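You operate a simulated robot arm through the tools that you are given. There is no shell and no other tool. Be economical: measure what you need, move in short steps, check, and stop when the job is done.

You run a simulated robot arm. Do the job below in one go: nothing can be reset, and whatever is moved stays where it is left.

JOB
The cap on the purple bottle sits loose: press it home.
Fine: use the press; slide out again, bottle back in the blue tray; leave the other bottles.

It is judged by the outcome, as a careful person would: the job done as asked, and still so three seconds after it is handed in. It fails if anything else is knocked over, pushed out of place, dropped, spilled or broken.

ROBOT AND FRAMES
A 6-joint arm with a two-finger parallel gripper, fixed in place. Base frame: the origin is at the foot of the arm, x ahead of it, y to its left, z up; the work surface is at about z = 0.776. Lengths are in m, angles in degrees, forces in N, time in s.
With the tool pointing down near the work surface it reaches from about 0.24 to 0.64 m from the base axis. Its first joint turns from -66.0 to 66.0 degrees. Payload 2.7 kg.
The TCP is the grasp point between the finger pads, 0.023 m short of the fingertips. In the tool frame z runs along the fingers and y along their closing line. The gripper opens to 0.094 m. The fingers are 0.038 m wide and 0.01 m thick; the gripper's body (0.054 by 0.096 m) begins 0.039 m behind the TCP.
Orientation is told as [roll, pitch, yaw] about the base's x, y, z axes, in that order, counted from this pose: with the fingers straight down and closing along the base's y, the tool's x points along the base's -x, its y along +y and its z along -z.

CONTROLS
- The arm moves only by the tool jog_arm. Its argument "moves" is a list of rows, each a list of 7 numbers: the shift along the tool's x, y, z in mm, then the turn, a rotation vector about the tool's x, y, z in degrees, then the opening, from 0 (shut) to 1 (fully open). In form: [[x, y, z, wx, wy, wz, fingers], ...]. A call has 1 to 8 rows; each row is the pose to reach, as a shift and turn from the pose commanded when the call began, along the tool's axes at that moment. A row lasts 0.2 s, in which the tool goes at most 0.05 m and 8.6 degrees; a call with a longer step from one row to the next is refused whole, and so is a gripper value outside its range. Where a pose cannot be reached the arm comes as near as it can. A force on the tool above 60 N (or 10 N above the force at the start of the call, whichever is more), or a blocked arm, ends the call early, and 0.2 s more pass. The fingers move at their own pace (about 0.045 m/s each) and stop on an object; they squeeze with about 34 N. The grip force told is the motor's: it shows also when the fingers shut on nothing. Time passes only in rows, and 0.2 s behind the last, so rows that repeat a pose let the fingers close. The reply holds the time, the measured pose of the TCP, the force on the tool along the base axes, the opening and the grip force, in the units named above and with some noise, and new pictures: "pictures" is both (left out), scene, wrist or none.
- Cameras (640 x 400 px; columns grow to the right, rows downward): "scene" is fixed at [0.0664, -0.4249, 1.4175]; the picture's right is [0.91, -0.42, 0.00], its down [-0.21, -0.45, -0.87] and it looks along [0.37, 0.79, -0.49] (base axes); focal length 338 px, centre (320, 200). "wrist" rides on the gripper at [-0.039, 0, -0.044] in the tool frame; the picture's right is [0.00, -1.00, 0.00], its down [0.97, 0.00, -0.24] and it looks along [0.24, 0.00, 0.97] (tool axes); focal length 218 px, centre (320, 200).
- measure_at(camera, pixels): for up to 12 pixels [column, row] of the newest picture of that camera ("zoom" is the newest enlarged one), the place [x, y, z] in the base frame of the surface seen there, good to about 0.002 m, but the place of the scene camera against the robot may be out by one fixed shift of up to 0.018 m in any direction. It takes no simulated time.
- close_up(camera, box): a new picture of the part [left, top, right, bottom] of that camera's present view, enlarged. It takes no simulated time.
- hand_in(): hands the job in; it is judged then, once.

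Work in short steps. Measure before you move; look again where a grasp or a placing could have gone wrong, and mend it. You have 80 turns and 120 pictures in all, those below and enlarged ones among them. Open the gripper and draw the arm clear of the work before you hand the job in, unless the task says otherwise; then end with one line.

The tools are called after "Emit:" as a command line: name --pt "numbers of a row" for each row, then --argument value for the rest, lists and objects as JSON in quotes. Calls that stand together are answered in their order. jog_arm: Moves the arm, as the interface text tells. Its arguments: {"type":"object","properties":{"moves":{"type":"array","items":{"type":"array","items":{"type":"number"}}},"pictures":{"type":"string","enum":["both","scene","wrist","none"]}},"required":["moves"]} The other tools are called the same way: measure_at (camera, pixels) gives the place of the surface under pixels of a picture; close_up (camera, box) takes an enlarged picture of a part of a camera's view; hand_in () hands the job in.

At the start:

```text
time: 0.0
ee_pos: [0.2887, 0.2076, 1.1537]
tcp_rot: [0.0, 0.0, 0.0]
ft_force: [0.0, -0.8, 0.4]
grip_width: 0.0941
grasp_force: 0.1
```

scene: 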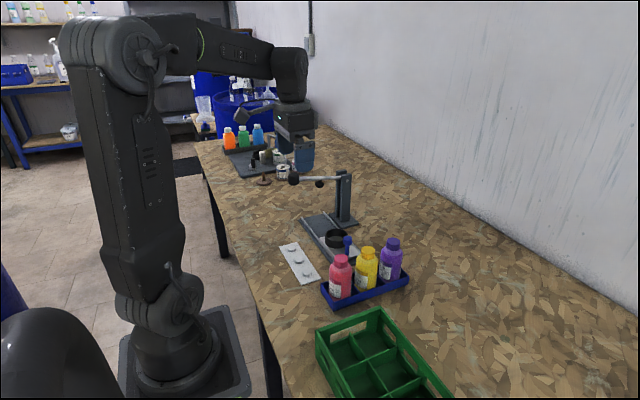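
wrist: 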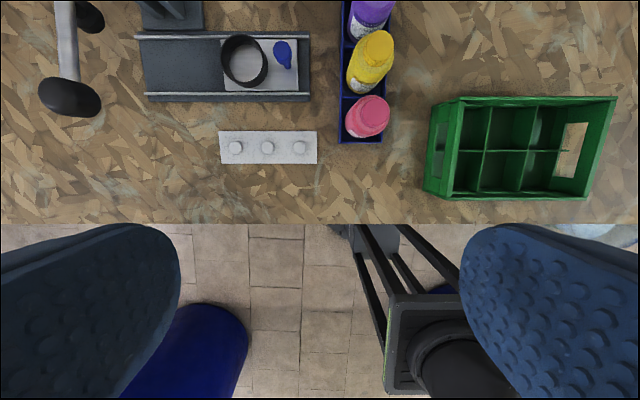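

The scene shows the blue tray with three bottles near (365,275), and a press with a sliding carriage (ring and blue knob) near (335,235). I'll take close-ups first.

Emit:
close_up --camera "scene" --box '[270, 160, 430, 320]'

Emit:
close_up --camera "wrist" --box '[30, 0, 410, 230]'

```text
2.50 times, centred on (350, 240) of scene
```

zoom: 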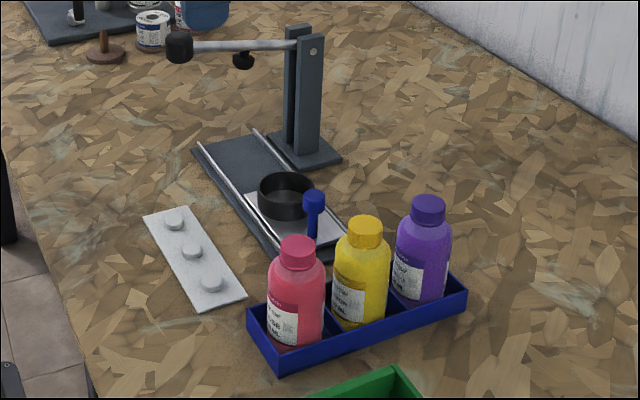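

```text
1.68 times, centred on (220, 115) of wrist
```

zoom: 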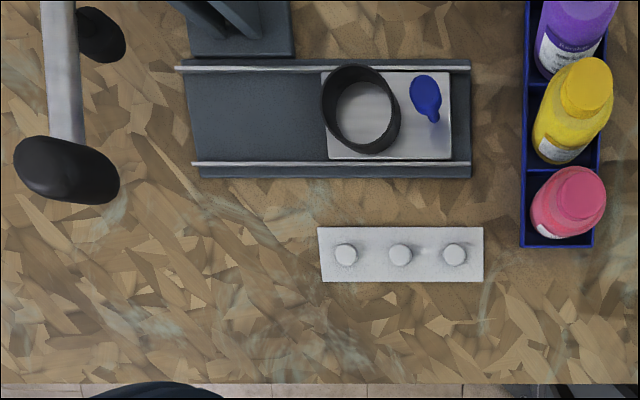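

I'll measure the press features and bottles, using the wrist camera because it has no fixed shift.

Emit:
measure_at --camera "wrist" --pixels '[[242, 62], [283, 50], [228, 45], [266, 70], [145, 97], [308, 97], [145, 37], [308, 37], [70, 92], [67, 30], [90, 15], [292, 84]]'

Emit:
measure_at --camera "wrist" --pixels '[[373, 10], [378, 45], [372, 115], [342, 138], [382, 140], [345, 50], [185, 20], [170, 5], [268, 147], [220, 133], [316, 162], [362, 37]]'

Emit:
measure_at --camera "scene" --pixels '[[393, 240], [368, 249], [341, 258], [347, 239], [293, 179], [319, 183], [345, 172], [335, 232], [330, 310], [408, 279], [322, 290], [305, 177]]'

```text
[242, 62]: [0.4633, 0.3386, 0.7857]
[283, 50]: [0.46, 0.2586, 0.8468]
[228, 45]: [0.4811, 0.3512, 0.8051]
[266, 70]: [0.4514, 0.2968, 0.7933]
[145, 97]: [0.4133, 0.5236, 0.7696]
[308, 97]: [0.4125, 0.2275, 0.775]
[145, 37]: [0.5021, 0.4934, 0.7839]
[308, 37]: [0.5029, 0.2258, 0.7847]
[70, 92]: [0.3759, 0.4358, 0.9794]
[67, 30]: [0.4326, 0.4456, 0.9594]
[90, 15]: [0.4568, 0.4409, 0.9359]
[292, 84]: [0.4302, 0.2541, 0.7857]
```

```text
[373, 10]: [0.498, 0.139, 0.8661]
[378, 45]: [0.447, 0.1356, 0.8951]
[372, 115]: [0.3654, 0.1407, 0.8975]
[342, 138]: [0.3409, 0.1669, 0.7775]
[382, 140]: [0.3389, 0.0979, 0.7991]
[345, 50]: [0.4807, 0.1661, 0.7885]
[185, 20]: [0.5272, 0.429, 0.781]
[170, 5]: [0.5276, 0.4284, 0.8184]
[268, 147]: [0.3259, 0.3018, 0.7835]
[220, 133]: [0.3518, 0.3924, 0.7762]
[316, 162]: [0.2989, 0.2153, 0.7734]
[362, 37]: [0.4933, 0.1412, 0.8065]
```

```text
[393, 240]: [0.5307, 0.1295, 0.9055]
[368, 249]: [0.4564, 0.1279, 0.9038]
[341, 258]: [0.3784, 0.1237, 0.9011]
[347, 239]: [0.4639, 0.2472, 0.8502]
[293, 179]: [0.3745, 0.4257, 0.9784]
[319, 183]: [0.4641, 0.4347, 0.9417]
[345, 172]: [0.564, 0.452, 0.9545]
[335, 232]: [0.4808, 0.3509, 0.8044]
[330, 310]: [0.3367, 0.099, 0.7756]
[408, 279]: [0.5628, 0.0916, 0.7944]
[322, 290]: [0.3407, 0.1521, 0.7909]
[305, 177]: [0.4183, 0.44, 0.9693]
```

Next I need the purple bottle's profile, so I'll enlarge it.

Emit:
close_up --camera "scene" --box '[320, 225, 420, 315]'

```text
4.44 times, centred on (370, 270) of scene
```

zoom: 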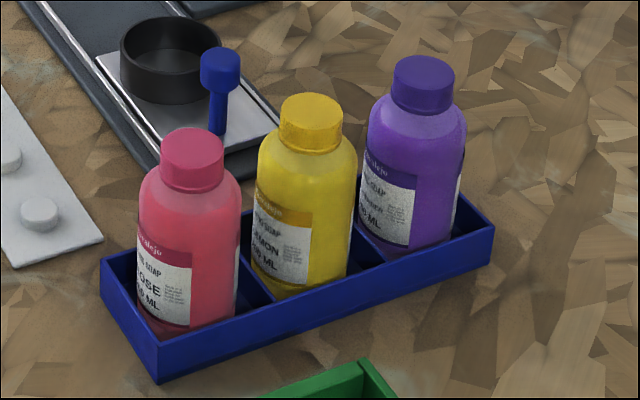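

Emit:
measure_at --camera "zoom" --pixels '[[424, 70], [400, 66], [448, 66], [424, 98], [418, 110], [412, 150], [372, 130], [462, 130], [440, 170], [308, 108], [305, 140], [302, 160]]'

Emit:
measure_at --camera "zoom" --pixels '[[420, 125], [416, 135], [418, 200], [418, 235], [420, 250], [490, 230], [360, 172], [250, 208], [190, 145], [165, 75], [125, 45], [216, 45]]'

```text
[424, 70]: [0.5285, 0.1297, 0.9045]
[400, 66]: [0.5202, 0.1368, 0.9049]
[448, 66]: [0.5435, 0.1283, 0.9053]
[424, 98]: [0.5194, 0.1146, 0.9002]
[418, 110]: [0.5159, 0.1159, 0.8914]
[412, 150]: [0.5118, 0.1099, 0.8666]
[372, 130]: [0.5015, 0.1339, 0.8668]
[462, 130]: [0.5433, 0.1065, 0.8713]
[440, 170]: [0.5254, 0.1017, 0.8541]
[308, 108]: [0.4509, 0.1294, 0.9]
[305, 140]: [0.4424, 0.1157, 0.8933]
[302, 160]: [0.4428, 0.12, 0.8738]
```

```text
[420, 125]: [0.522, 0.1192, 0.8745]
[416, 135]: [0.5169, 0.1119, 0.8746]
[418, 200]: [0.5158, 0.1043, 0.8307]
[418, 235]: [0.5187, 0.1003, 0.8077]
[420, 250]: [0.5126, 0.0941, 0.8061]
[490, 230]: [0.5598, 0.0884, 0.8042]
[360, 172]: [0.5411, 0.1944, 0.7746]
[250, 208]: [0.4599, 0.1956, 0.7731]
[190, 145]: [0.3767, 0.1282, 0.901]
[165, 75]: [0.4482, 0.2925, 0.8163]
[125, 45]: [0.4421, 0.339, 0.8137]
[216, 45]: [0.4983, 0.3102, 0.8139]
```

Purple sits near (0.525, 0.139), with its cap top around z 0.905 and its body about 52 mm wide. I'll move above it for an accurate look.

Emit:
jog_arm --pt "-33 -10 19 0 0 0 1" --pt "-66 -20 38 0 0 0 1" --pt "-99 -30 57 0 0 0 1" --pt "-132 -40 76 0 0 0 1" --pt "-165 -50 95 0 0 0 1" --pt "-198 -60 114 0 0 0 1" --pt "-231 -69 134 0 0 0 1" --pt "-231 -69 134 0 0 0 1"

```text
time: 1.8
ee_pos: [0.5196, 0.1395, 1.0184]
tcp_rot: [0.0, 0.0, 0.1]
ft_force: [0.3, -0.2, 0.3]
grip_width: 0.094
grasp_force: 0.1
```

scene: 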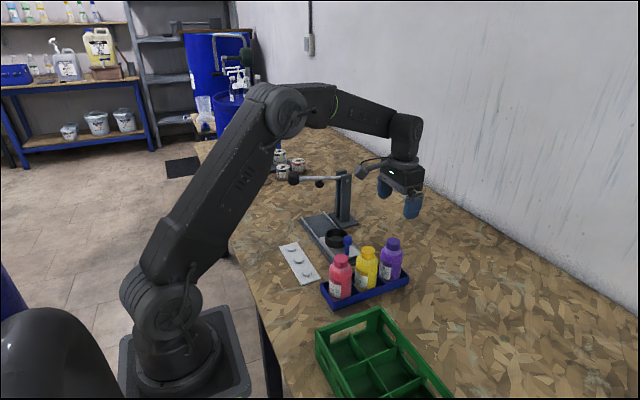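
wrist: 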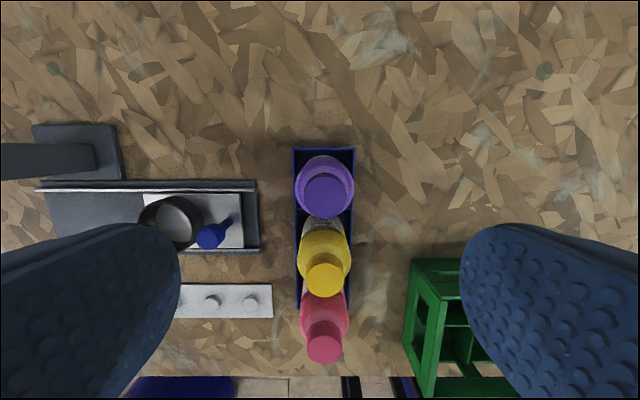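

Purple is at (325,190) in the wrist view. I'll measure its cap and body edges, and the press column.

Emit:
close_up --camera "wrist" --box '[280, 140, 370, 230]'

Emit:
measure_at --camera "wrist" --pixels '[[325, 194], [308, 194], [342, 194], [325, 178], [325, 212], [298, 188], [352, 188], [325, 158], [293, 150], [355, 150], [325, 260], [325, 164]]'

```text
4.44 times, centred on (325, 185) of wrist
```

zoom: 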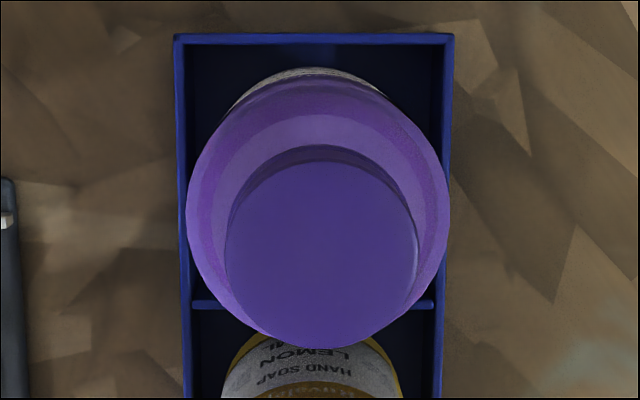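

```text
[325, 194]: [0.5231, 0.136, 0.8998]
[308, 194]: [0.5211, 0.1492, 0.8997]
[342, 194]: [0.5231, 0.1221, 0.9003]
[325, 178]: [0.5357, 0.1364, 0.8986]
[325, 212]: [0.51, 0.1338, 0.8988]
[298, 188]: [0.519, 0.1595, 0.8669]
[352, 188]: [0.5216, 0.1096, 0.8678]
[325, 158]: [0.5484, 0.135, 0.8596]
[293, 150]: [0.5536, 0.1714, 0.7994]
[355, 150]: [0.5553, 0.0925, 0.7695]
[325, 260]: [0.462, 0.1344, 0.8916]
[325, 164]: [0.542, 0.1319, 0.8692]
```

The true cap centre is about (0.5205, 0.135), with its top at z 0.8995. I'll descend to TCP z ≈ 0.866, so the palm stays just above the cap and the fingers take the upper body.

Emit:
jog_arm --pt "0 -4 40 0 0 0 1" --pt "0 -4 80 0 0 0 1" --pt "0 -4 115 0 0 0 1" --pt "0 -4 135 0 0 0 1" --pt "0 -4 147 0 0 0 1" --pt "0 -4 152 0 0 0 1" --pt "0 -4 152 0 0 0 1"

```text
time: 3.4
ee_pos: [0.5198, 0.1334, 0.8677]
tcp_rot: [0.0, -0.1, 0.1]
ft_force: [0.7, -0.9, 0.1]
grip_width: 0.094
grasp_force: 0.0
```

scene: 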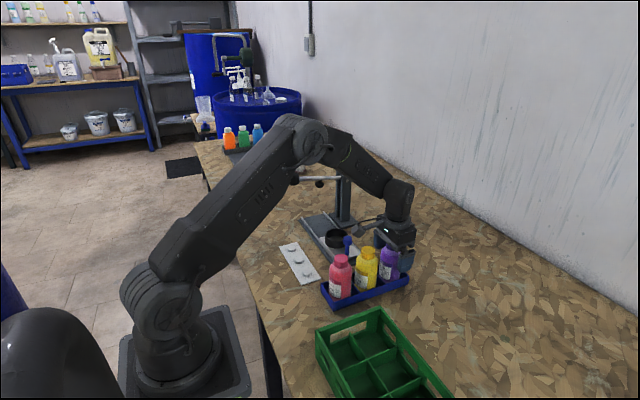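
wrist: 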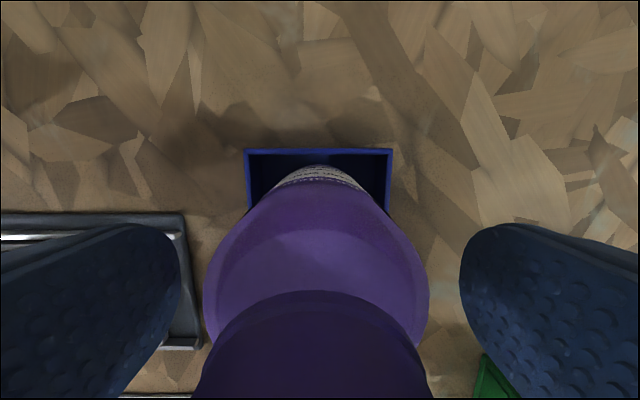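

The bottle is centred between the fingers and there are about 7 mm of palm clearance. I'll lower 3 mm and close.

Emit:
jog_arm --pt "0 1 3 0 0 0 1" --pt "0 1 3 0 0 0 0.8" --pt "0 1 3 0 0 0 0.6" --pt "0 1 3 0 0 0 0.4" --pt "0 1 3 0 0 0 0.35" --pt "0 1 3 0 0 0 0.35" --pt "0 1 3 0 0 0 0.35"

```text
time: 5.0
ee_pos: [0.5207, 0.1361, 0.8626]
tcp_rot: [0.0, 0.0, 0.0]
ft_force: [0.8, -0.1, 0.6]
grip_width: 0.0547
grasp_force: 33.7
```

scene: 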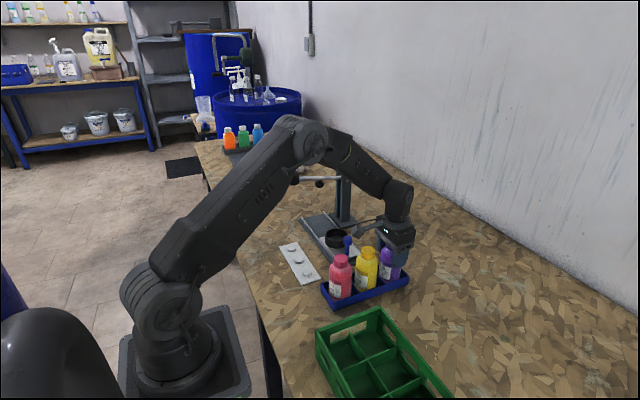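
wrist: 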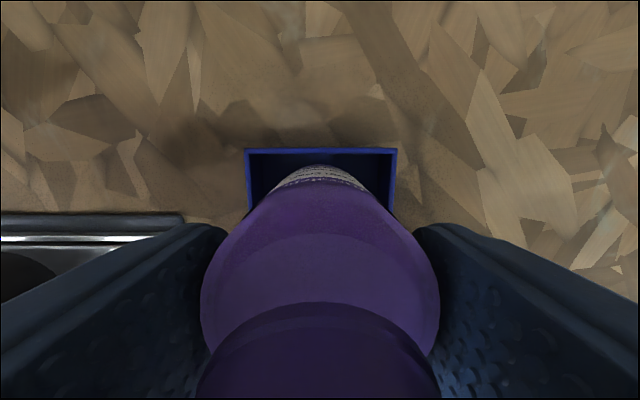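

It's gripped at 54.7 mm wide with 33.7 N. I'll lift gently to clear.

Emit:
jog_arm --pt "0 0 -8 0 0 0 0.35" --pt "0 0 -25 0 0 0 0.35" --pt "0 0 -50 0 0 0 0.35" --pt "0 0 -75 0 0 0 0.35" --pt "0 0 -100 0 0 0 0.35" --pt "0 0 -115 0 0 0 0.35" --pt "0 0 -120 0 0 0 0.35"

```text
time: 6.6
ee_pos: [0.5185, 0.134, 0.9842]
tcp_rot: [0.0, 0.0, 0.0]
ft_force: [0.6, -0.1, -2.5]
grip_width: 0.055
grasp_force: 34.3
```

scene: 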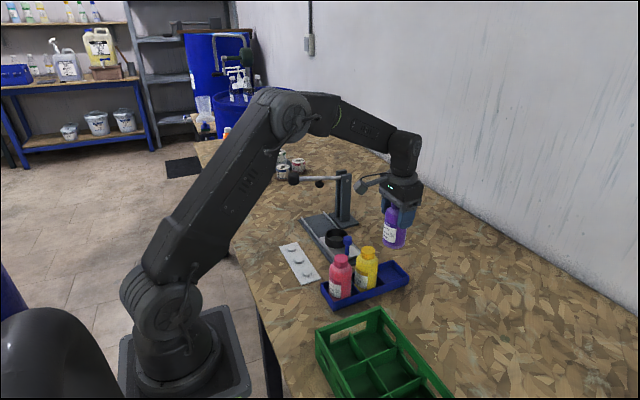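
wrist: 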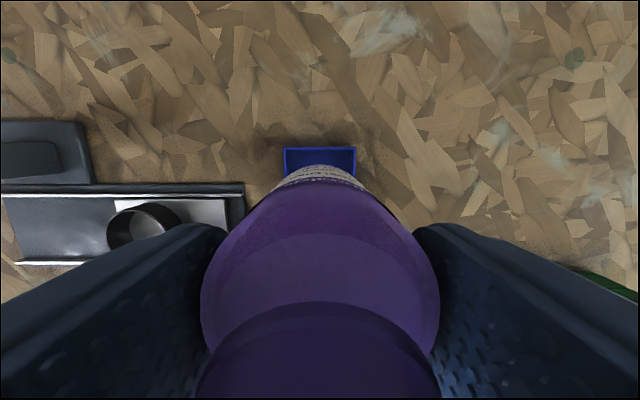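

The bottle is held and hanging straight. Next I'll locate the ring nest precisely from both views.

Emit:
close_up --camera "scene" --box '[295, 205, 375, 275]'

Emit:
measure_at --camera "wrist" --pixels '[[108, 233], [178, 212], [143, 204], [145, 225], [120, 248], [225, 215], [150, 206], [130, 206], [112, 222]]'

Emit:
close_up --camera "wrist" --box '[80, 180, 240, 280]'

```text
5.71 times, centred on (335, 240) of scene
```

zoom: 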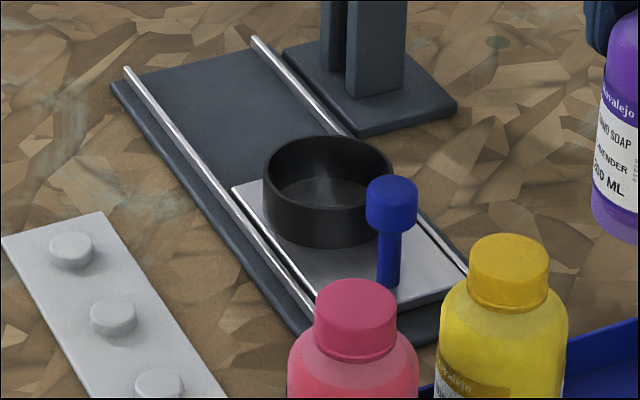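

```text
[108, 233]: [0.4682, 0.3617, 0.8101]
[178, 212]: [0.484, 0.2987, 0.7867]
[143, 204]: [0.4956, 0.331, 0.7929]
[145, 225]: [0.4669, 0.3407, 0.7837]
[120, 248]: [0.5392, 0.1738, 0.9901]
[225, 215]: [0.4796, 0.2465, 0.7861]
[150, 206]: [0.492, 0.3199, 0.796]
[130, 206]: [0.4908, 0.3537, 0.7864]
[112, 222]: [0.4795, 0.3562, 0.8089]
```

```text
4.00 times, centred on (160, 230) of wrist
```

zoom: 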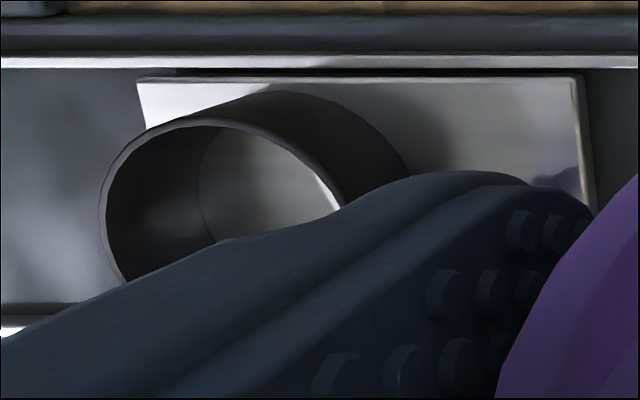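

Emit:
measure_at --camera "zoom" --pixels '[[102, 205], [115, 165], [150, 133], [200, 120], [250, 126], [300, 155], [335, 200], [108, 245], [575, 82], [140, 82]]'

Emit:
close_up --camera "scene" --box '[295, 205, 375, 275]'

Emit:
measure_at --camera "zoom" --pixels '[[267, 172], [390, 172], [329, 140], [322, 208], [285, 148], [370, 148], [283, 198], [362, 200], [325, 190], [392, 190], [388, 270], [235, 190]]'

```text
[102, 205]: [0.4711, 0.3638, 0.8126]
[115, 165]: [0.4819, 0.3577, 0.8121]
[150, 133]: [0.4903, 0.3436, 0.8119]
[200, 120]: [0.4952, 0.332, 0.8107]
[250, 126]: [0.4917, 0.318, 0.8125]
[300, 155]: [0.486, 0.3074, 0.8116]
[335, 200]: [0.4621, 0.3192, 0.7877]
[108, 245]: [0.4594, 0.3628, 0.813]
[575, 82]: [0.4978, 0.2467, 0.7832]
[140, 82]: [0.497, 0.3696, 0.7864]
```

```text
5.71 times, centred on (335, 240) of scene
```

zoom: 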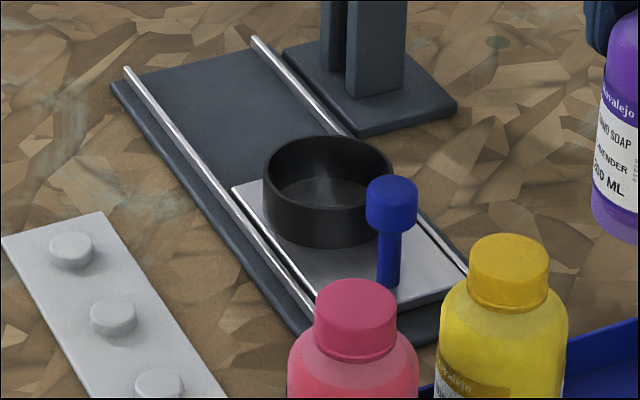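

```text
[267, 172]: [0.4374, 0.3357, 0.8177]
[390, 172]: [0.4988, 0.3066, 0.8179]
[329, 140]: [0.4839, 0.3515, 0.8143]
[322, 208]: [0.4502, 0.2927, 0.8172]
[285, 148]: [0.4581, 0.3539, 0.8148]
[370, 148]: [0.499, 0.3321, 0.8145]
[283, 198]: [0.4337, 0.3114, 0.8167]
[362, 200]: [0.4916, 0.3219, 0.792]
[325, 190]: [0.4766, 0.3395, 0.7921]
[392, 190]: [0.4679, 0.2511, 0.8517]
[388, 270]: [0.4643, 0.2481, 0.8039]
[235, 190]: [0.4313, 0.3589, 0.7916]
```

The wrist and scene fits of the ring differ by about 4 mm: (0.463, 0.332) against (0.460, 0.328). I'll raise the bottle, move it over behind the nest, and look straight down for a better fix.

Emit:
jog_arm --pt "0 0 -30 0 0 0 0.35" --pt "0 40 -32 0 0 0 0.35" --pt "0 80 -32 0 0 0 0.35" --pt "0 120 -32 0 0 0 0.35" --pt "10 160 -32 0 0 0 0.35" --pt "40 190 -32 0 0 0 0.35" --pt "80 197 -32 0 0 0 0.35" --pt "120 197 -32 0 0 0 0.35"

```text
time: 8.4
ee_pos: [0.3991, 0.3316, 1.0156]
tcp_rot: [0.1, 0.0, -0.1]
ft_force: [-0.8, -0.6, -2.5]
grip_width: 0.0548
grasp_force: 34.2
```

scene: 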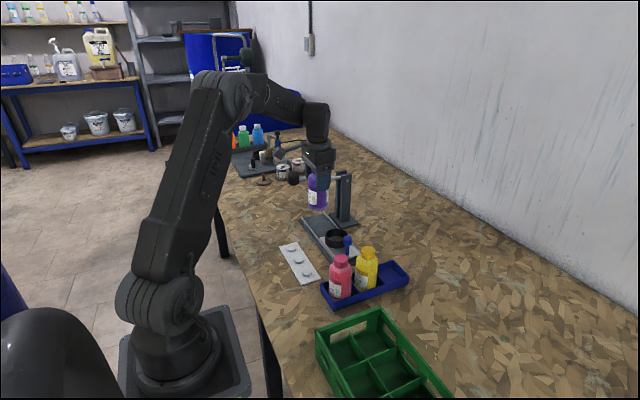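
wrist: 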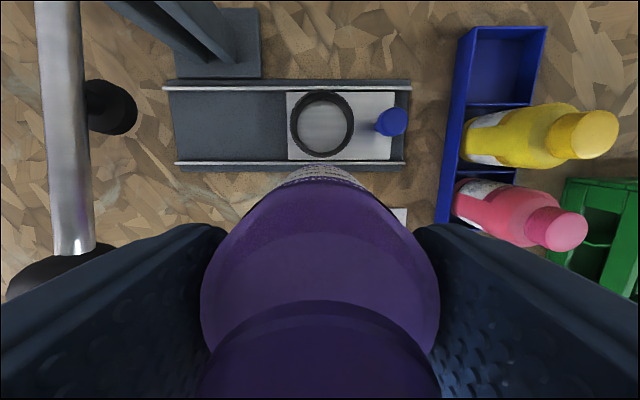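

Clear view of the ring at (321,124). I'll enlarge it and measure the rim and the press features.

Emit:
close_up --camera "wrist" --box '[270, 70, 430, 170]'

Emit:
measure_at --camera "wrist" --pixels '[[292, 124], [351, 124], [321, 93], [321, 156], [392, 121], [110, 107], [128, 107], [60, 100], [70, 240], [50, 20], [470, 35], [520, 104]]'

```text
4.00 times, centred on (350, 120) of wrist
```

zoom: 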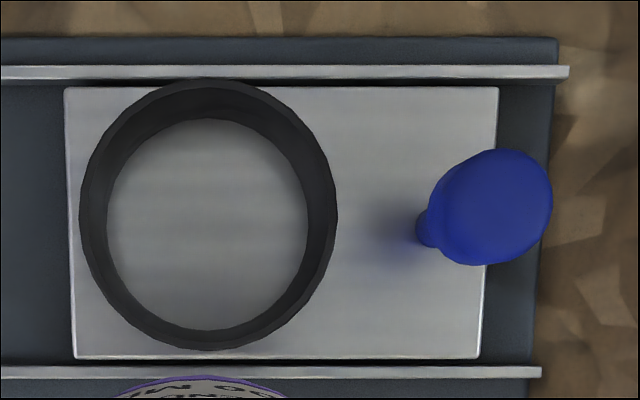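

```text
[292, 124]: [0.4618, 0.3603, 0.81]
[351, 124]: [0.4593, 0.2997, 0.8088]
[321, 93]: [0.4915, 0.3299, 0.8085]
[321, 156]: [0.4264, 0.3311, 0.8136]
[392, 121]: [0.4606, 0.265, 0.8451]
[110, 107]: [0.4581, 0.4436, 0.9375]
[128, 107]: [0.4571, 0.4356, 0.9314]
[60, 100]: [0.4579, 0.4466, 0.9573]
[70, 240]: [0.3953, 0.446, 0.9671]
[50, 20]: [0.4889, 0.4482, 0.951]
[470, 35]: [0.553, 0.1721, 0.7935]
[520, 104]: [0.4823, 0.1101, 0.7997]
```

The ring centre is about (0.460, 0.330). I'll check where the bottle's cap sits in the grasp.

Emit:
measure_at --camera "wrist" --pixels '[[320, 310], [320, 330], [320, 360], [320, 395], [210, 380], [432, 380], [320, 200], [320, 240], [203, 300], [438, 300], [320, 175], [320, 270]]'

```text
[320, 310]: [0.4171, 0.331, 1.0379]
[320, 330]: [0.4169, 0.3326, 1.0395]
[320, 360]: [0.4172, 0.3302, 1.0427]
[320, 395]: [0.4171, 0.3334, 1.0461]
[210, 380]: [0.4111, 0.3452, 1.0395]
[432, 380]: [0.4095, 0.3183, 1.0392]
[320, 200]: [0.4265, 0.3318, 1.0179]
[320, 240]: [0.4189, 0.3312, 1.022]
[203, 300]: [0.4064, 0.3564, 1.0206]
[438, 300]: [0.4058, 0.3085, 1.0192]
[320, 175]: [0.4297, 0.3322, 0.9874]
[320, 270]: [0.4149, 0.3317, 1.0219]
```

The bottle's axis is at about (0.4015, 0.332). I'll move +58.5 mm in x and −1.5 mm in y to centre it over the ring, then lower it to just above the rim.

Emit:
jog_arm --pt "-30 -1 0 0 0 0 0.35" --pt "-58.5 -1.5 0 0 0 0 0.35" --pt "-58.5 -1.5 40 0 0 0 0.35" --pt "-58.5 -1.5 75 0 0 0 0.35" --pt "-58.5 -1.5 100 0 0 0 0.35" --pt "-58.5 -1.5 112 0 0 0 0.35" --pt "-58.5 -1.5 112 0 0 0 0.35"

Emit:
close_up --camera "scene" --box '[285, 180, 385, 260]'

```text
time: 10.0
ee_pos: [0.4566, 0.3302, 0.9046]
tcp_rot: [0.1, 0.0, 0.0]
ft_force: [0.2, 0.5, -1.8]
grip_width: 0.0549
grasp_force: 34.1
```

scene: 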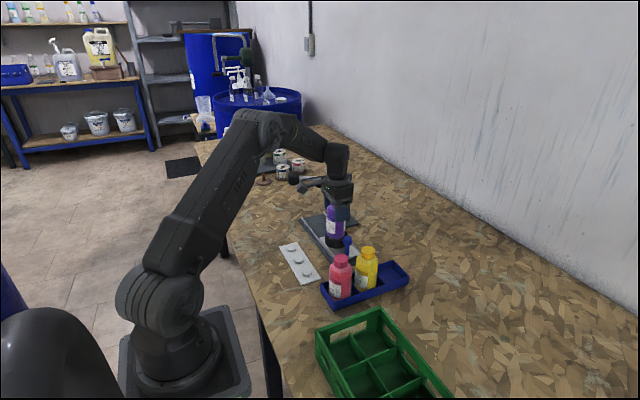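
wrist: 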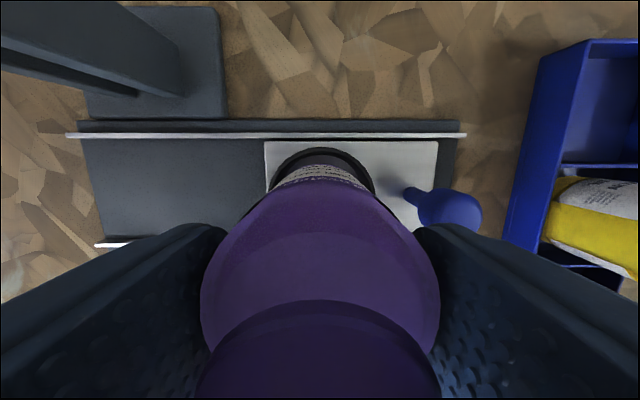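

```text
5.00 times, centred on (335, 220) of scene
```

zoom: 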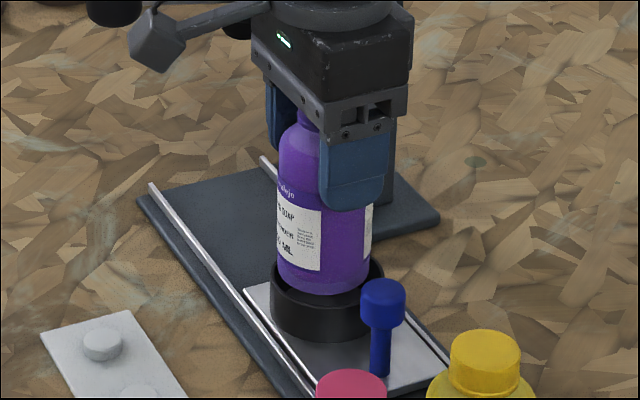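

The bottle lines up with the ring. A part sticking out from the gripper shows at zoom (155,45), so I'll measure it to avoid hitting the lever.

Emit:
measure_at --camera "zoom" --pixels '[[150, 40], [165, 55], [135, 45], [230, 15], [180, 30], [115, 10], [238, 25], [325, 285], [285, 40], [360, 75]]'

Emit:
measure_at --camera "wrist" --pixels '[[322, 148], [318, 152], [345, 153], [300, 153], [320, 165], [320, 185], [372, 185], [450, 215]]'

```text
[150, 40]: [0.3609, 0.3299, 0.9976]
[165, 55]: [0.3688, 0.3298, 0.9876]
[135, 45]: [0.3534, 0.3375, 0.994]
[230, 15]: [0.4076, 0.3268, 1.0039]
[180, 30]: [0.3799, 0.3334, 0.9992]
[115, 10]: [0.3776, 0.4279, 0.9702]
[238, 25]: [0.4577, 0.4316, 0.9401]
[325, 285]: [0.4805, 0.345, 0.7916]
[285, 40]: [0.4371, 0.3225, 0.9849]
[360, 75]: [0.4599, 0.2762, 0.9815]
```

```text
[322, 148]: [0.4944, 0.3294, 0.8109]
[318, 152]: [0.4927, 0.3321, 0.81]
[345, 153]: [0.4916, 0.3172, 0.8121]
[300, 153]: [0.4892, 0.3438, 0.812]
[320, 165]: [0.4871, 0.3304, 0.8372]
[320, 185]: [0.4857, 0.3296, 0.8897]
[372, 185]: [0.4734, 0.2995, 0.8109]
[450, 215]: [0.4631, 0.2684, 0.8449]
```

The ring front is at x 0.4945, putting its centre near 0.461, and the bottle axis is at about 0.4595. I'll nudge +1 mm in x and lower into the nest.

Emit:
jog_arm --pt "-1.2 0.3 6 0 0 0 0.35" --pt "-1.2 0.3 12 0 0 0 0.35" --pt "-1.2 0.3 18 0 0 0 0.35" --pt "-1.2 0.3 24 0 0 0 0.35" --pt "-1.2 0.3 28 0 0 0 0.35" --pt "-1.2 0.3 31 0 0 0 0.35"

Emit:
close_up --camera "scene" --box '[285, 180, 385, 260]'

```text
time: 11.4
ee_pos: [0.4596, 0.3325, 0.8747]
tcp_rot: [0.1, -0.1, 0.0]
ft_force: [-0.6, -0.7, 1.4]
grip_width: 0.0547
grasp_force: 34.4
```

scene: 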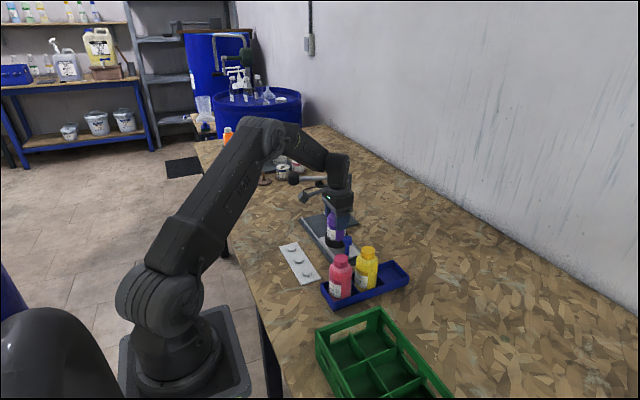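
wrist: 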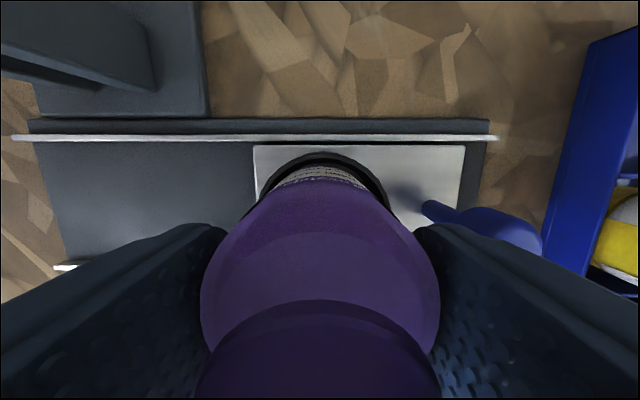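

```text
5.00 times, centred on (335, 220) of scene
```

zoom: 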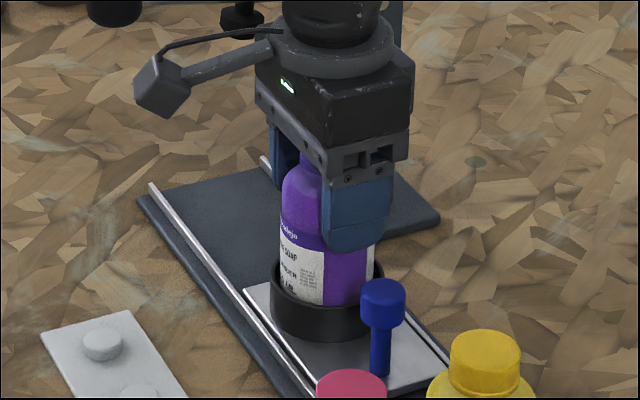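

The bottle is inside the ring, and the force (1.4) hints it may be near contact. I'll lower in small steps.

Emit:
jog_arm --pt "0 0 1.5 0 0 0 0.35" --pt "0 0 3 0 0 0 0.35" --pt "0 0 3 0 0 0 0.35" --pictures "none"

```text
time: 12.2
ee_pos: [0.4612, 0.3325, 0.8735]
tcp_rot: [0.2, -0.3, 0.0]
ft_force: [-5.1, -1.3, 24.7]
grip_width: 0.0548
grasp_force: 33.5
```

There's a firm 24.7 N at the expected seat height. I'll back off 2.5 mm to relax, then open partly so the right finger stays clear of the knob.

Emit:
jog_arm --pt "0 0 -2.5 0 0 0 0.35" --pt "0 0 -2.5 0 0 0 0.6" --pt "0 0 -2.5 0 0 0 0.68" --pt "0 0 -2.5 0 0 0 0.7" --pt "0 0 -2.5 0 0 0 0.7"

Emit:
close_up --camera "scene" --box '[285, 180, 385, 260]'

```text
time: 13.4
ee_pos: [0.4609, 0.332, 0.8726]
tcp_rot: [0.0, -0.1, 0.0]
ft_force: [0.4, 0.0, 0.1]
grip_width: 0.0657
grasp_force: 0.0
```

scene: 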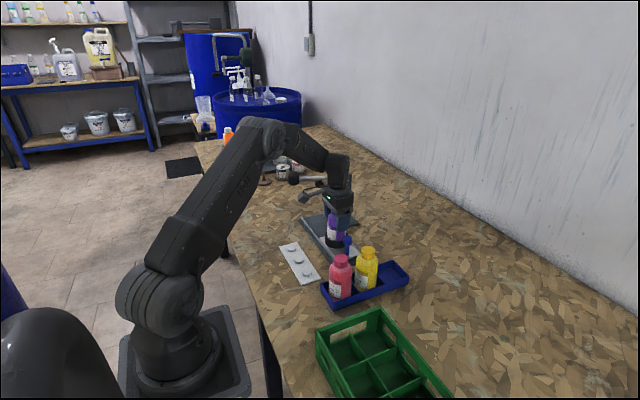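
wrist: 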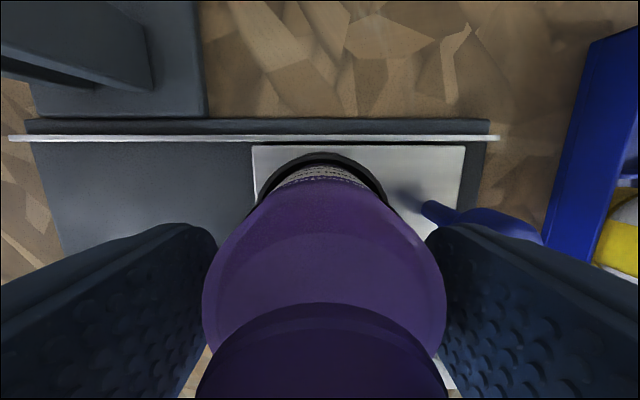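

```text
5.00 times, centred on (335, 220) of scene
```

zoom: 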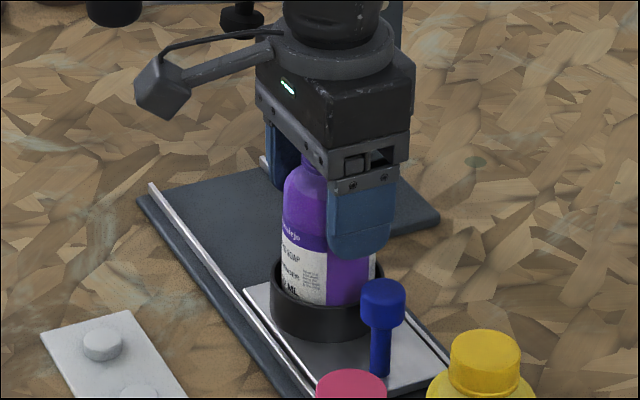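

Released. I'll rise straight up.

Emit:
jog_arm --pt "0 0 -20 0 0 0 0.7" --pt "0 0 -60 0 0 0 0.7" --pt "0 0 -100 0 0 0 0.7" --pt "0 0 -140 0 0 0 0.7" --pt "30 -30 -160 0 0 0 0.7" --pt "50 -40 -170 0 0 0 0.7" --pt "50 -40 -170 0 0 0 0.7"

Emit:
close_up --camera "scene" --box '[275, 160, 375, 260]'

```text
time: 15.0
ee_pos: [0.4089, 0.2887, 1.0408]
tcp_rot: [0.0, 0.0, 0.0]
ft_force: [0.6, 0.0, 0.2]
grip_width: 0.0659
grasp_force: 0.0
```

scene: 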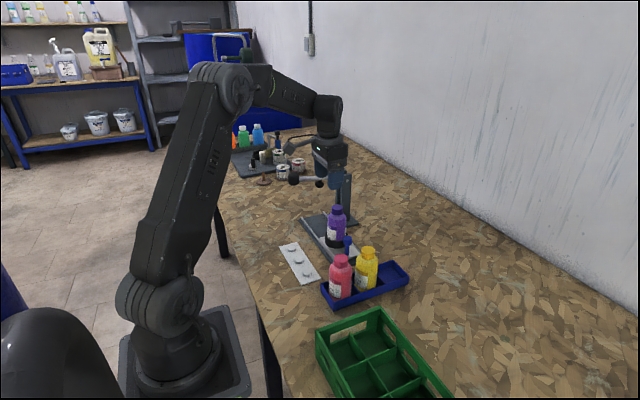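
wrist: 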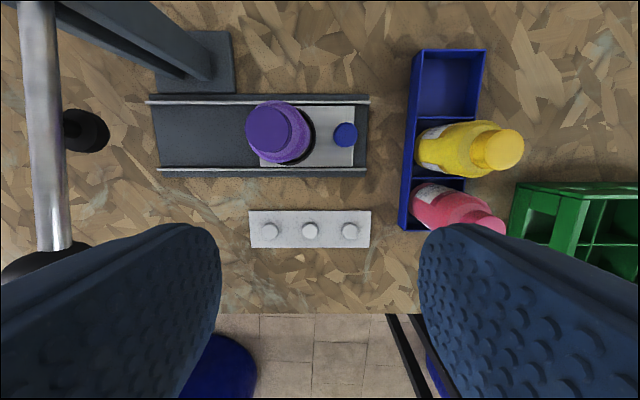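

```text
4.00 times, centred on (325, 210) of scene
```

zoom: 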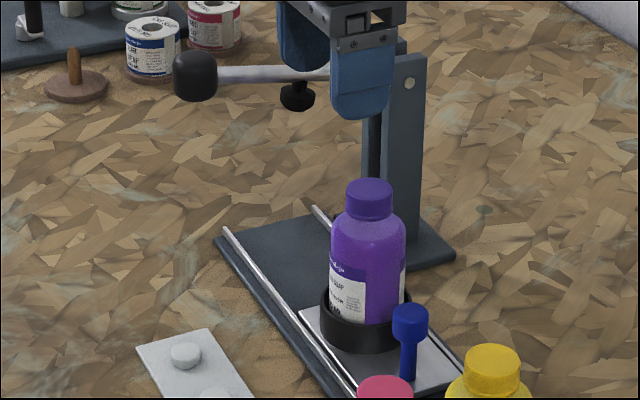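

The bottle stands upright in the nest. I'll measure the knob, cap, plunger and handle before sliding.

Emit:
measure_at --camera "wrist" --pixels '[[346, 134], [336, 134], [357, 134], [346, 146], [346, 124], [273, 132], [85, 131], [70, 131], [104, 135], [48, 180], [20, 268], [40, 60]]'

Emit:
measure_at --camera "zoom" --pixels '[[371, 188], [410, 312], [408, 355], [296, 105], [297, 90], [195, 60], [195, 75], [195, 95], [250, 75], [410, 85], [296, 82], [402, 338]]'

```text
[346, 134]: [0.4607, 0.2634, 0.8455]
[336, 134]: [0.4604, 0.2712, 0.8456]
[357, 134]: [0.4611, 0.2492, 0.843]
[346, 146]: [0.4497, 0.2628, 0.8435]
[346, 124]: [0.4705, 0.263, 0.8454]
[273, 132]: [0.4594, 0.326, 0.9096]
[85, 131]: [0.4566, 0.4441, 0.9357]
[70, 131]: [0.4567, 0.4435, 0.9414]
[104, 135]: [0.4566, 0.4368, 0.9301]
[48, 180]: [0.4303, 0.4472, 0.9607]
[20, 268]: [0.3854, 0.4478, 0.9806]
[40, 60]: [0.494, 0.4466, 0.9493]
```

```text
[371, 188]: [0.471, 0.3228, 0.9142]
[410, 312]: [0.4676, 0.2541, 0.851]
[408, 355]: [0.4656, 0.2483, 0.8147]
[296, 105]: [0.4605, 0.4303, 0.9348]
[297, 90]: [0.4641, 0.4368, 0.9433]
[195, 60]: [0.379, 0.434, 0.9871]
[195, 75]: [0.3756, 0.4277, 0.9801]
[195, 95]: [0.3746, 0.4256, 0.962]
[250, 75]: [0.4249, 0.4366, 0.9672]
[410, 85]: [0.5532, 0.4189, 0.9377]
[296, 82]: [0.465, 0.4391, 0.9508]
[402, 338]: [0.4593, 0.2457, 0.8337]
```

The knob head is centred at (0.4605, 0.261) with its top at z 0.845. I'll turn the tool −90° about its z axis so the fingers close along x, with the camera arm pointing to −y, away from the press.

Emit:
jog_arm --pt "-6 -3 0 0 0 -8.5 0.7" --pt "-12 -6 0 0 0 -17 0.7" --pt "-18 -9 0 0 0 -25.5 0.7" --pt "-24 -12 0 0 0 -34 0.7" --pt "-30 -16 0 0 0 -42.5 0.7" --pt "-36 -20 0 0 0 -51 0.7" --pt "-42 -24 0 0 0 -59.5 0.7" --pt "-48 -27 0 0 0 -68 0.7" --pictures "none"

```text
time: 16.8
ee_pos: [0.4585, 0.2639, 1.0439]
tcp_rot: [0.0, 0.0, 68.2]
ft_force: [-0.7, -0.5, -1.1]
grip_width: 0.0659
grasp_force: 0.2
```

Emit:
jog_arm --pt "0 0 0 0 0 -8.5 0.7" --pt "0 0 0 0 0 -17 0.7" --pt "0 0 0 0 0 -22 0.7" --pt "0 0 0 0 0 -22 0.7"

```text
time: 17.8
ee_pos: [0.4589, 0.264, 1.0415]
tcp_rot: [0.0, 0.0, 90.1]
ft_force: [0.1, -0.1, -0.2]
grip_width: 0.0657
grasp_force: 0.0
```

scene: 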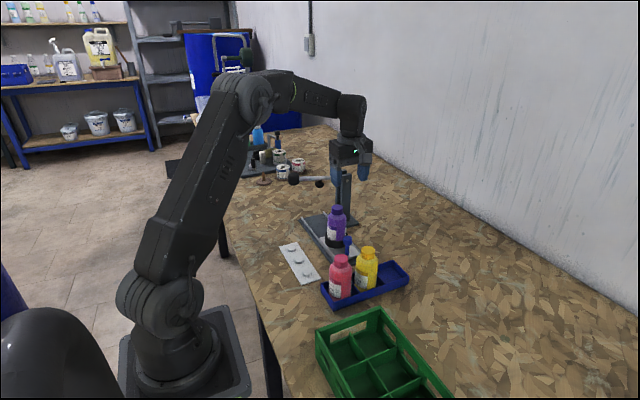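
wrist: 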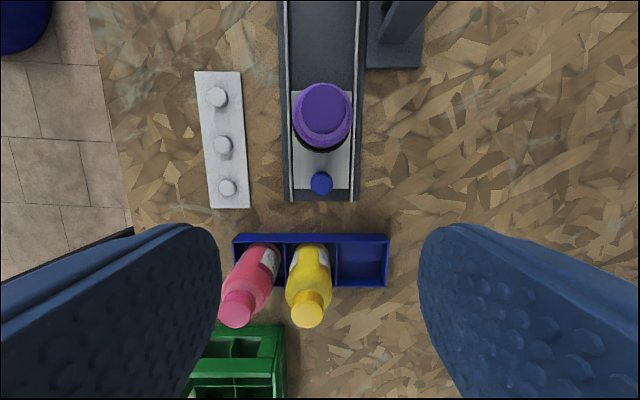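

Knob centred in the wrist view at (321,183). I'll descend to TCP z ≈ 0.850 around the knob, keeping the camera arm above the yellow cap.

Emit:
jog_arm --pt "3 -1.5 45 0 0 0 0.7" --pt "3 -1.5 90 0 0 0 0.7" --pt "3 -1.5 130 0 0 0 0.7" --pt "3 -1.5 165 0 0 0 0.7" --pt "3 -1.5 165 0 0 0 0.7"

Emit:
close_up --camera "scene" --box '[285, 165, 405, 285]'

```text
time: 19.0
ee_pos: [0.4607, 0.2618, 0.8759]
tcp_rot: [0.0, 0.0, 90.1]
ft_force: [0.3, 0.0, 0.0]
grip_width: 0.066
grasp_force: 0.0
```

scene: 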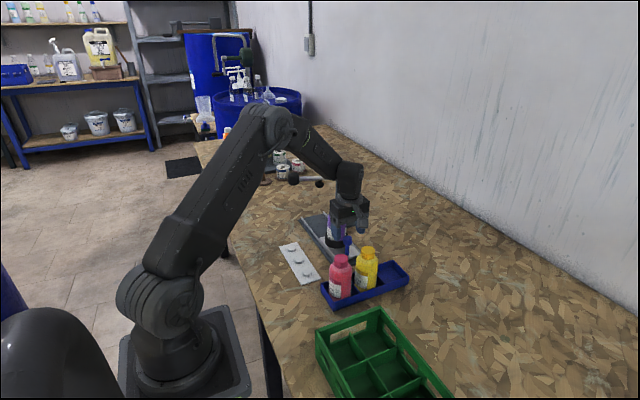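
wrist: 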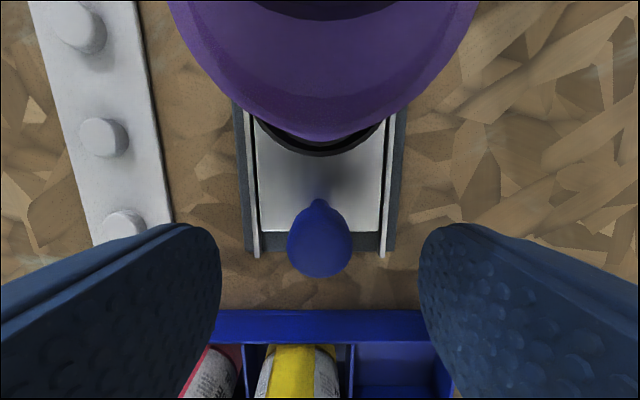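

```text
3.33 times, centred on (345, 225) of scene
```

zoom: 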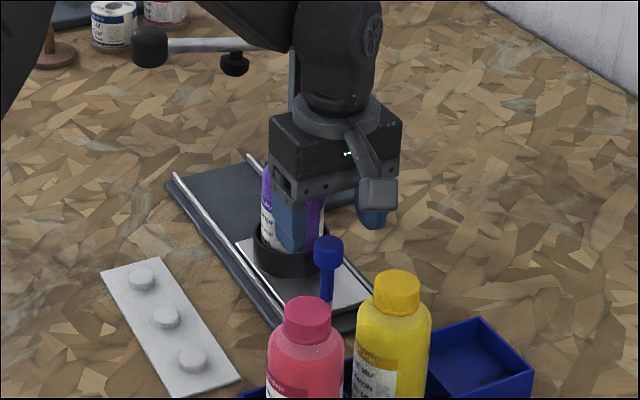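

I'll check arm-to-lever clearance by measuring the arm's lower edges at the wrist, from the enlarged view.

Emit:
measure_at --camera "zoom" --pixels '[[300, 85], [285, 48], [255, 38], [220, 20], [305, 120], [275, 140], [345, 100], [378, 190], [372, 30], [235, 70], [150, 60], [398, 285]]'

```text
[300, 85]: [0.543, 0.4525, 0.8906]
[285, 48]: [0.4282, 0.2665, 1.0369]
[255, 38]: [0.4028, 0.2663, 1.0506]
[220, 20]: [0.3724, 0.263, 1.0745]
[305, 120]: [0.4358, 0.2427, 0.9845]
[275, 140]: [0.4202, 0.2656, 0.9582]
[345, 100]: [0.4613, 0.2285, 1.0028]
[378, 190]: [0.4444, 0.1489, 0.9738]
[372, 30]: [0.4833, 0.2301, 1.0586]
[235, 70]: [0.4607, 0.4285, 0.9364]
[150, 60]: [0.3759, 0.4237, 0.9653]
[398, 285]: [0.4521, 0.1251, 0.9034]
```

The arm clears the ball by about 4 cm. I'll descend the last 25 mm and close on the knob head.

Emit:
jog_arm --pt "0 0 15 0 0 0 0.7" --pt "0 0 25 0 0 0 0.7" --pt "0 0 25 0 0 0 0.45" --pt "0 0 25 0 0 0 0.3" --pt "0 0 25 0 0 0 0.15" --pt "0 0 25 0 0 0 0.1" --pt "0 0 25 0 0 0 0.1"

```text
time: 20.6
ee_pos: [0.4599, 0.2611, 0.8524]
tcp_rot: [0.1, 0.0, 90.1]
ft_force: [0.4, 1.8, 1.0]
grip_width: 0.0254
grasp_force: 45.4
```

scene: 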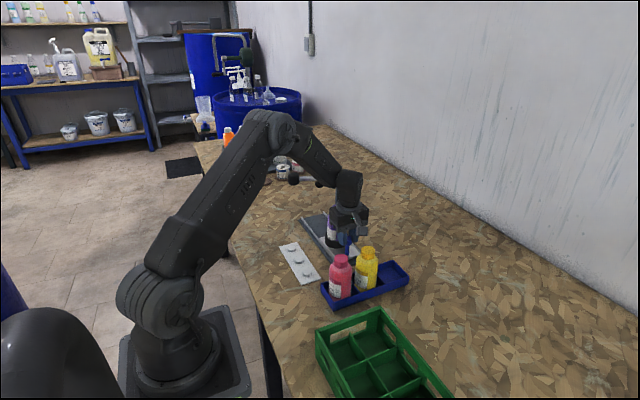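
wrist: 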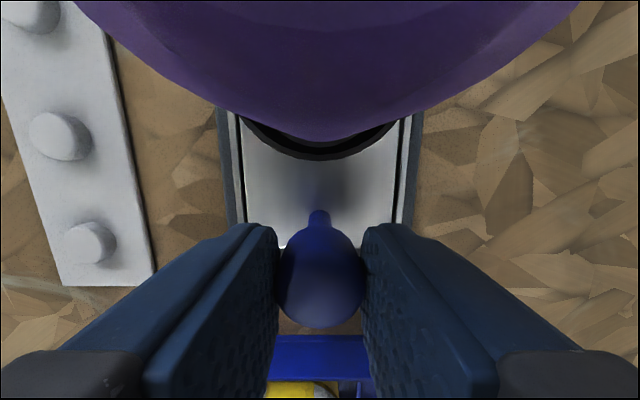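

Knob gripped at 25.4 mm. I'll slide the carriage slowly in +y (tool −x), starting with 50 mm.

Emit:
jog_arm --pt "-3 0 0 0 0 0 0.1" --pt "-9 0 0 0 0 0 0.1" --pt "-17 0 0 0 0 0 0.1" --pt "-26 0 0 0 0 0 0.1" --pt "-35 0 0 0 0 0 0.1" --pt "-43 0 0 0 0 0 0.1" --pt "-48 0 0 0 0 0 0.1" --pt "-50 0 0 0 0 0 0.1"

Emit:
close_up --camera "scene" --box '[275, 150, 395, 260]'

```text
time: 22.4
ee_pos: [0.4601, 0.3111, 0.8526]
tcp_rot: [0.0, 0.0, 90.0]
ft_force: [20.7, -0.6, -13.5]
grip_width: 0.0255
grasp_force: 44.7
```

scene: 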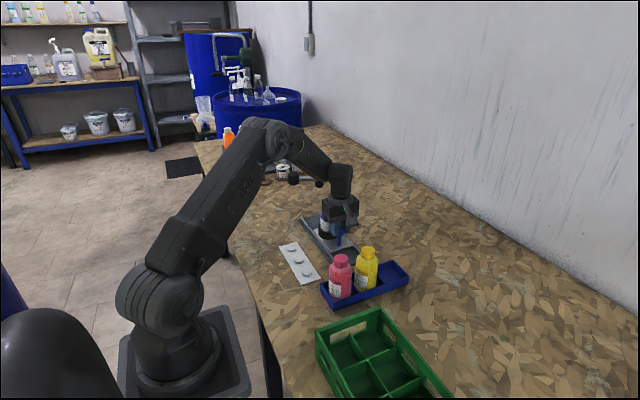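
wrist: 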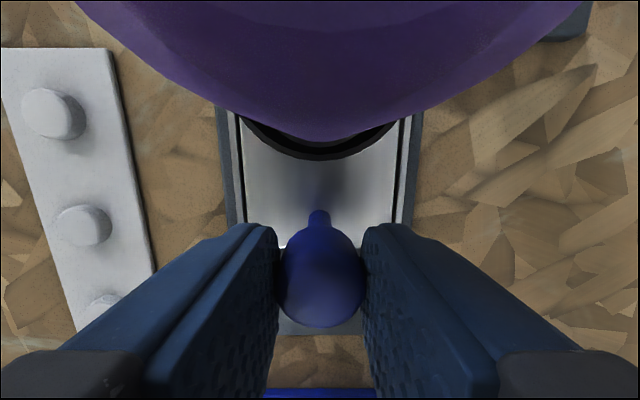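

```text
3.64 times, centred on (335, 205) of scene
```

zoom: 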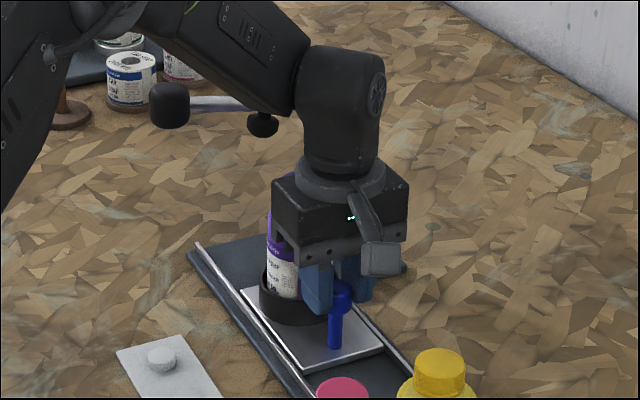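

The carriage slides, but a 20 N side force suggests the rail drifts slightly toward +x. I'll continue with a small compensation and check the force.

Emit:
jog_arm --pt "-2 -1 0.5 0 0 0 0.1" --pt "-8 -1.2 0.7 0 0 0 0.1" --pt "-15 -1.4 0.7 0 0 0 0.1" --pt "-22 -1.6 0.7 0 0 0 0.1" --pt "-28 -1.8 0.7 0 0 0 0.1" --pt "-30 -1.8 0.7 0 0 0 0.1" --pictures "scene"

Emit:
close_up --camera "scene" --box '[275, 150, 395, 260]'

```text
time: 23.8
ee_pos: [0.4597, 0.3426, 0.8524]
tcp_rot: [0.1, 0.0, 90.0]
ft_force: [-13.0, -1.5, 6.9]
grip_width: 0.0257
grasp_force: 44.5
```

scene: 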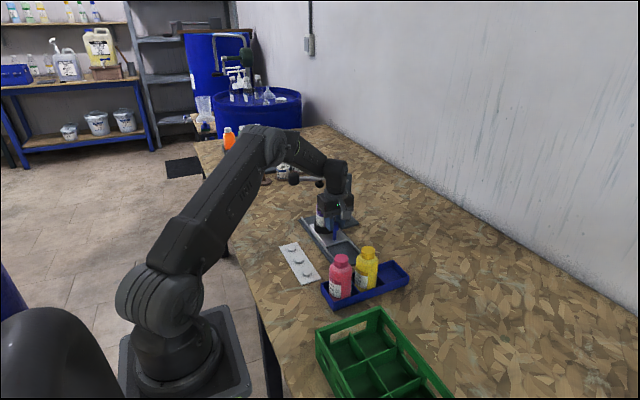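

```text
3.64 times, centred on (335, 205) of scene
```

zoom: 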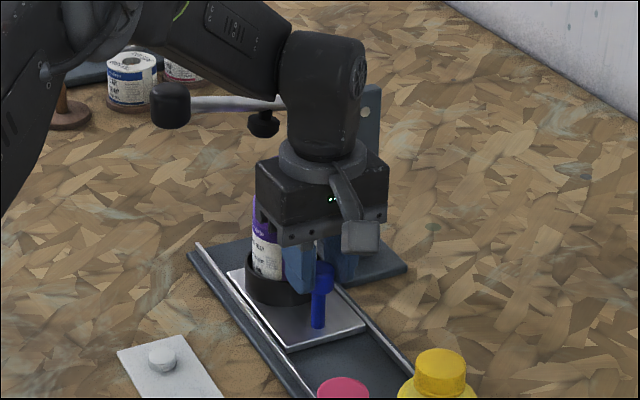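

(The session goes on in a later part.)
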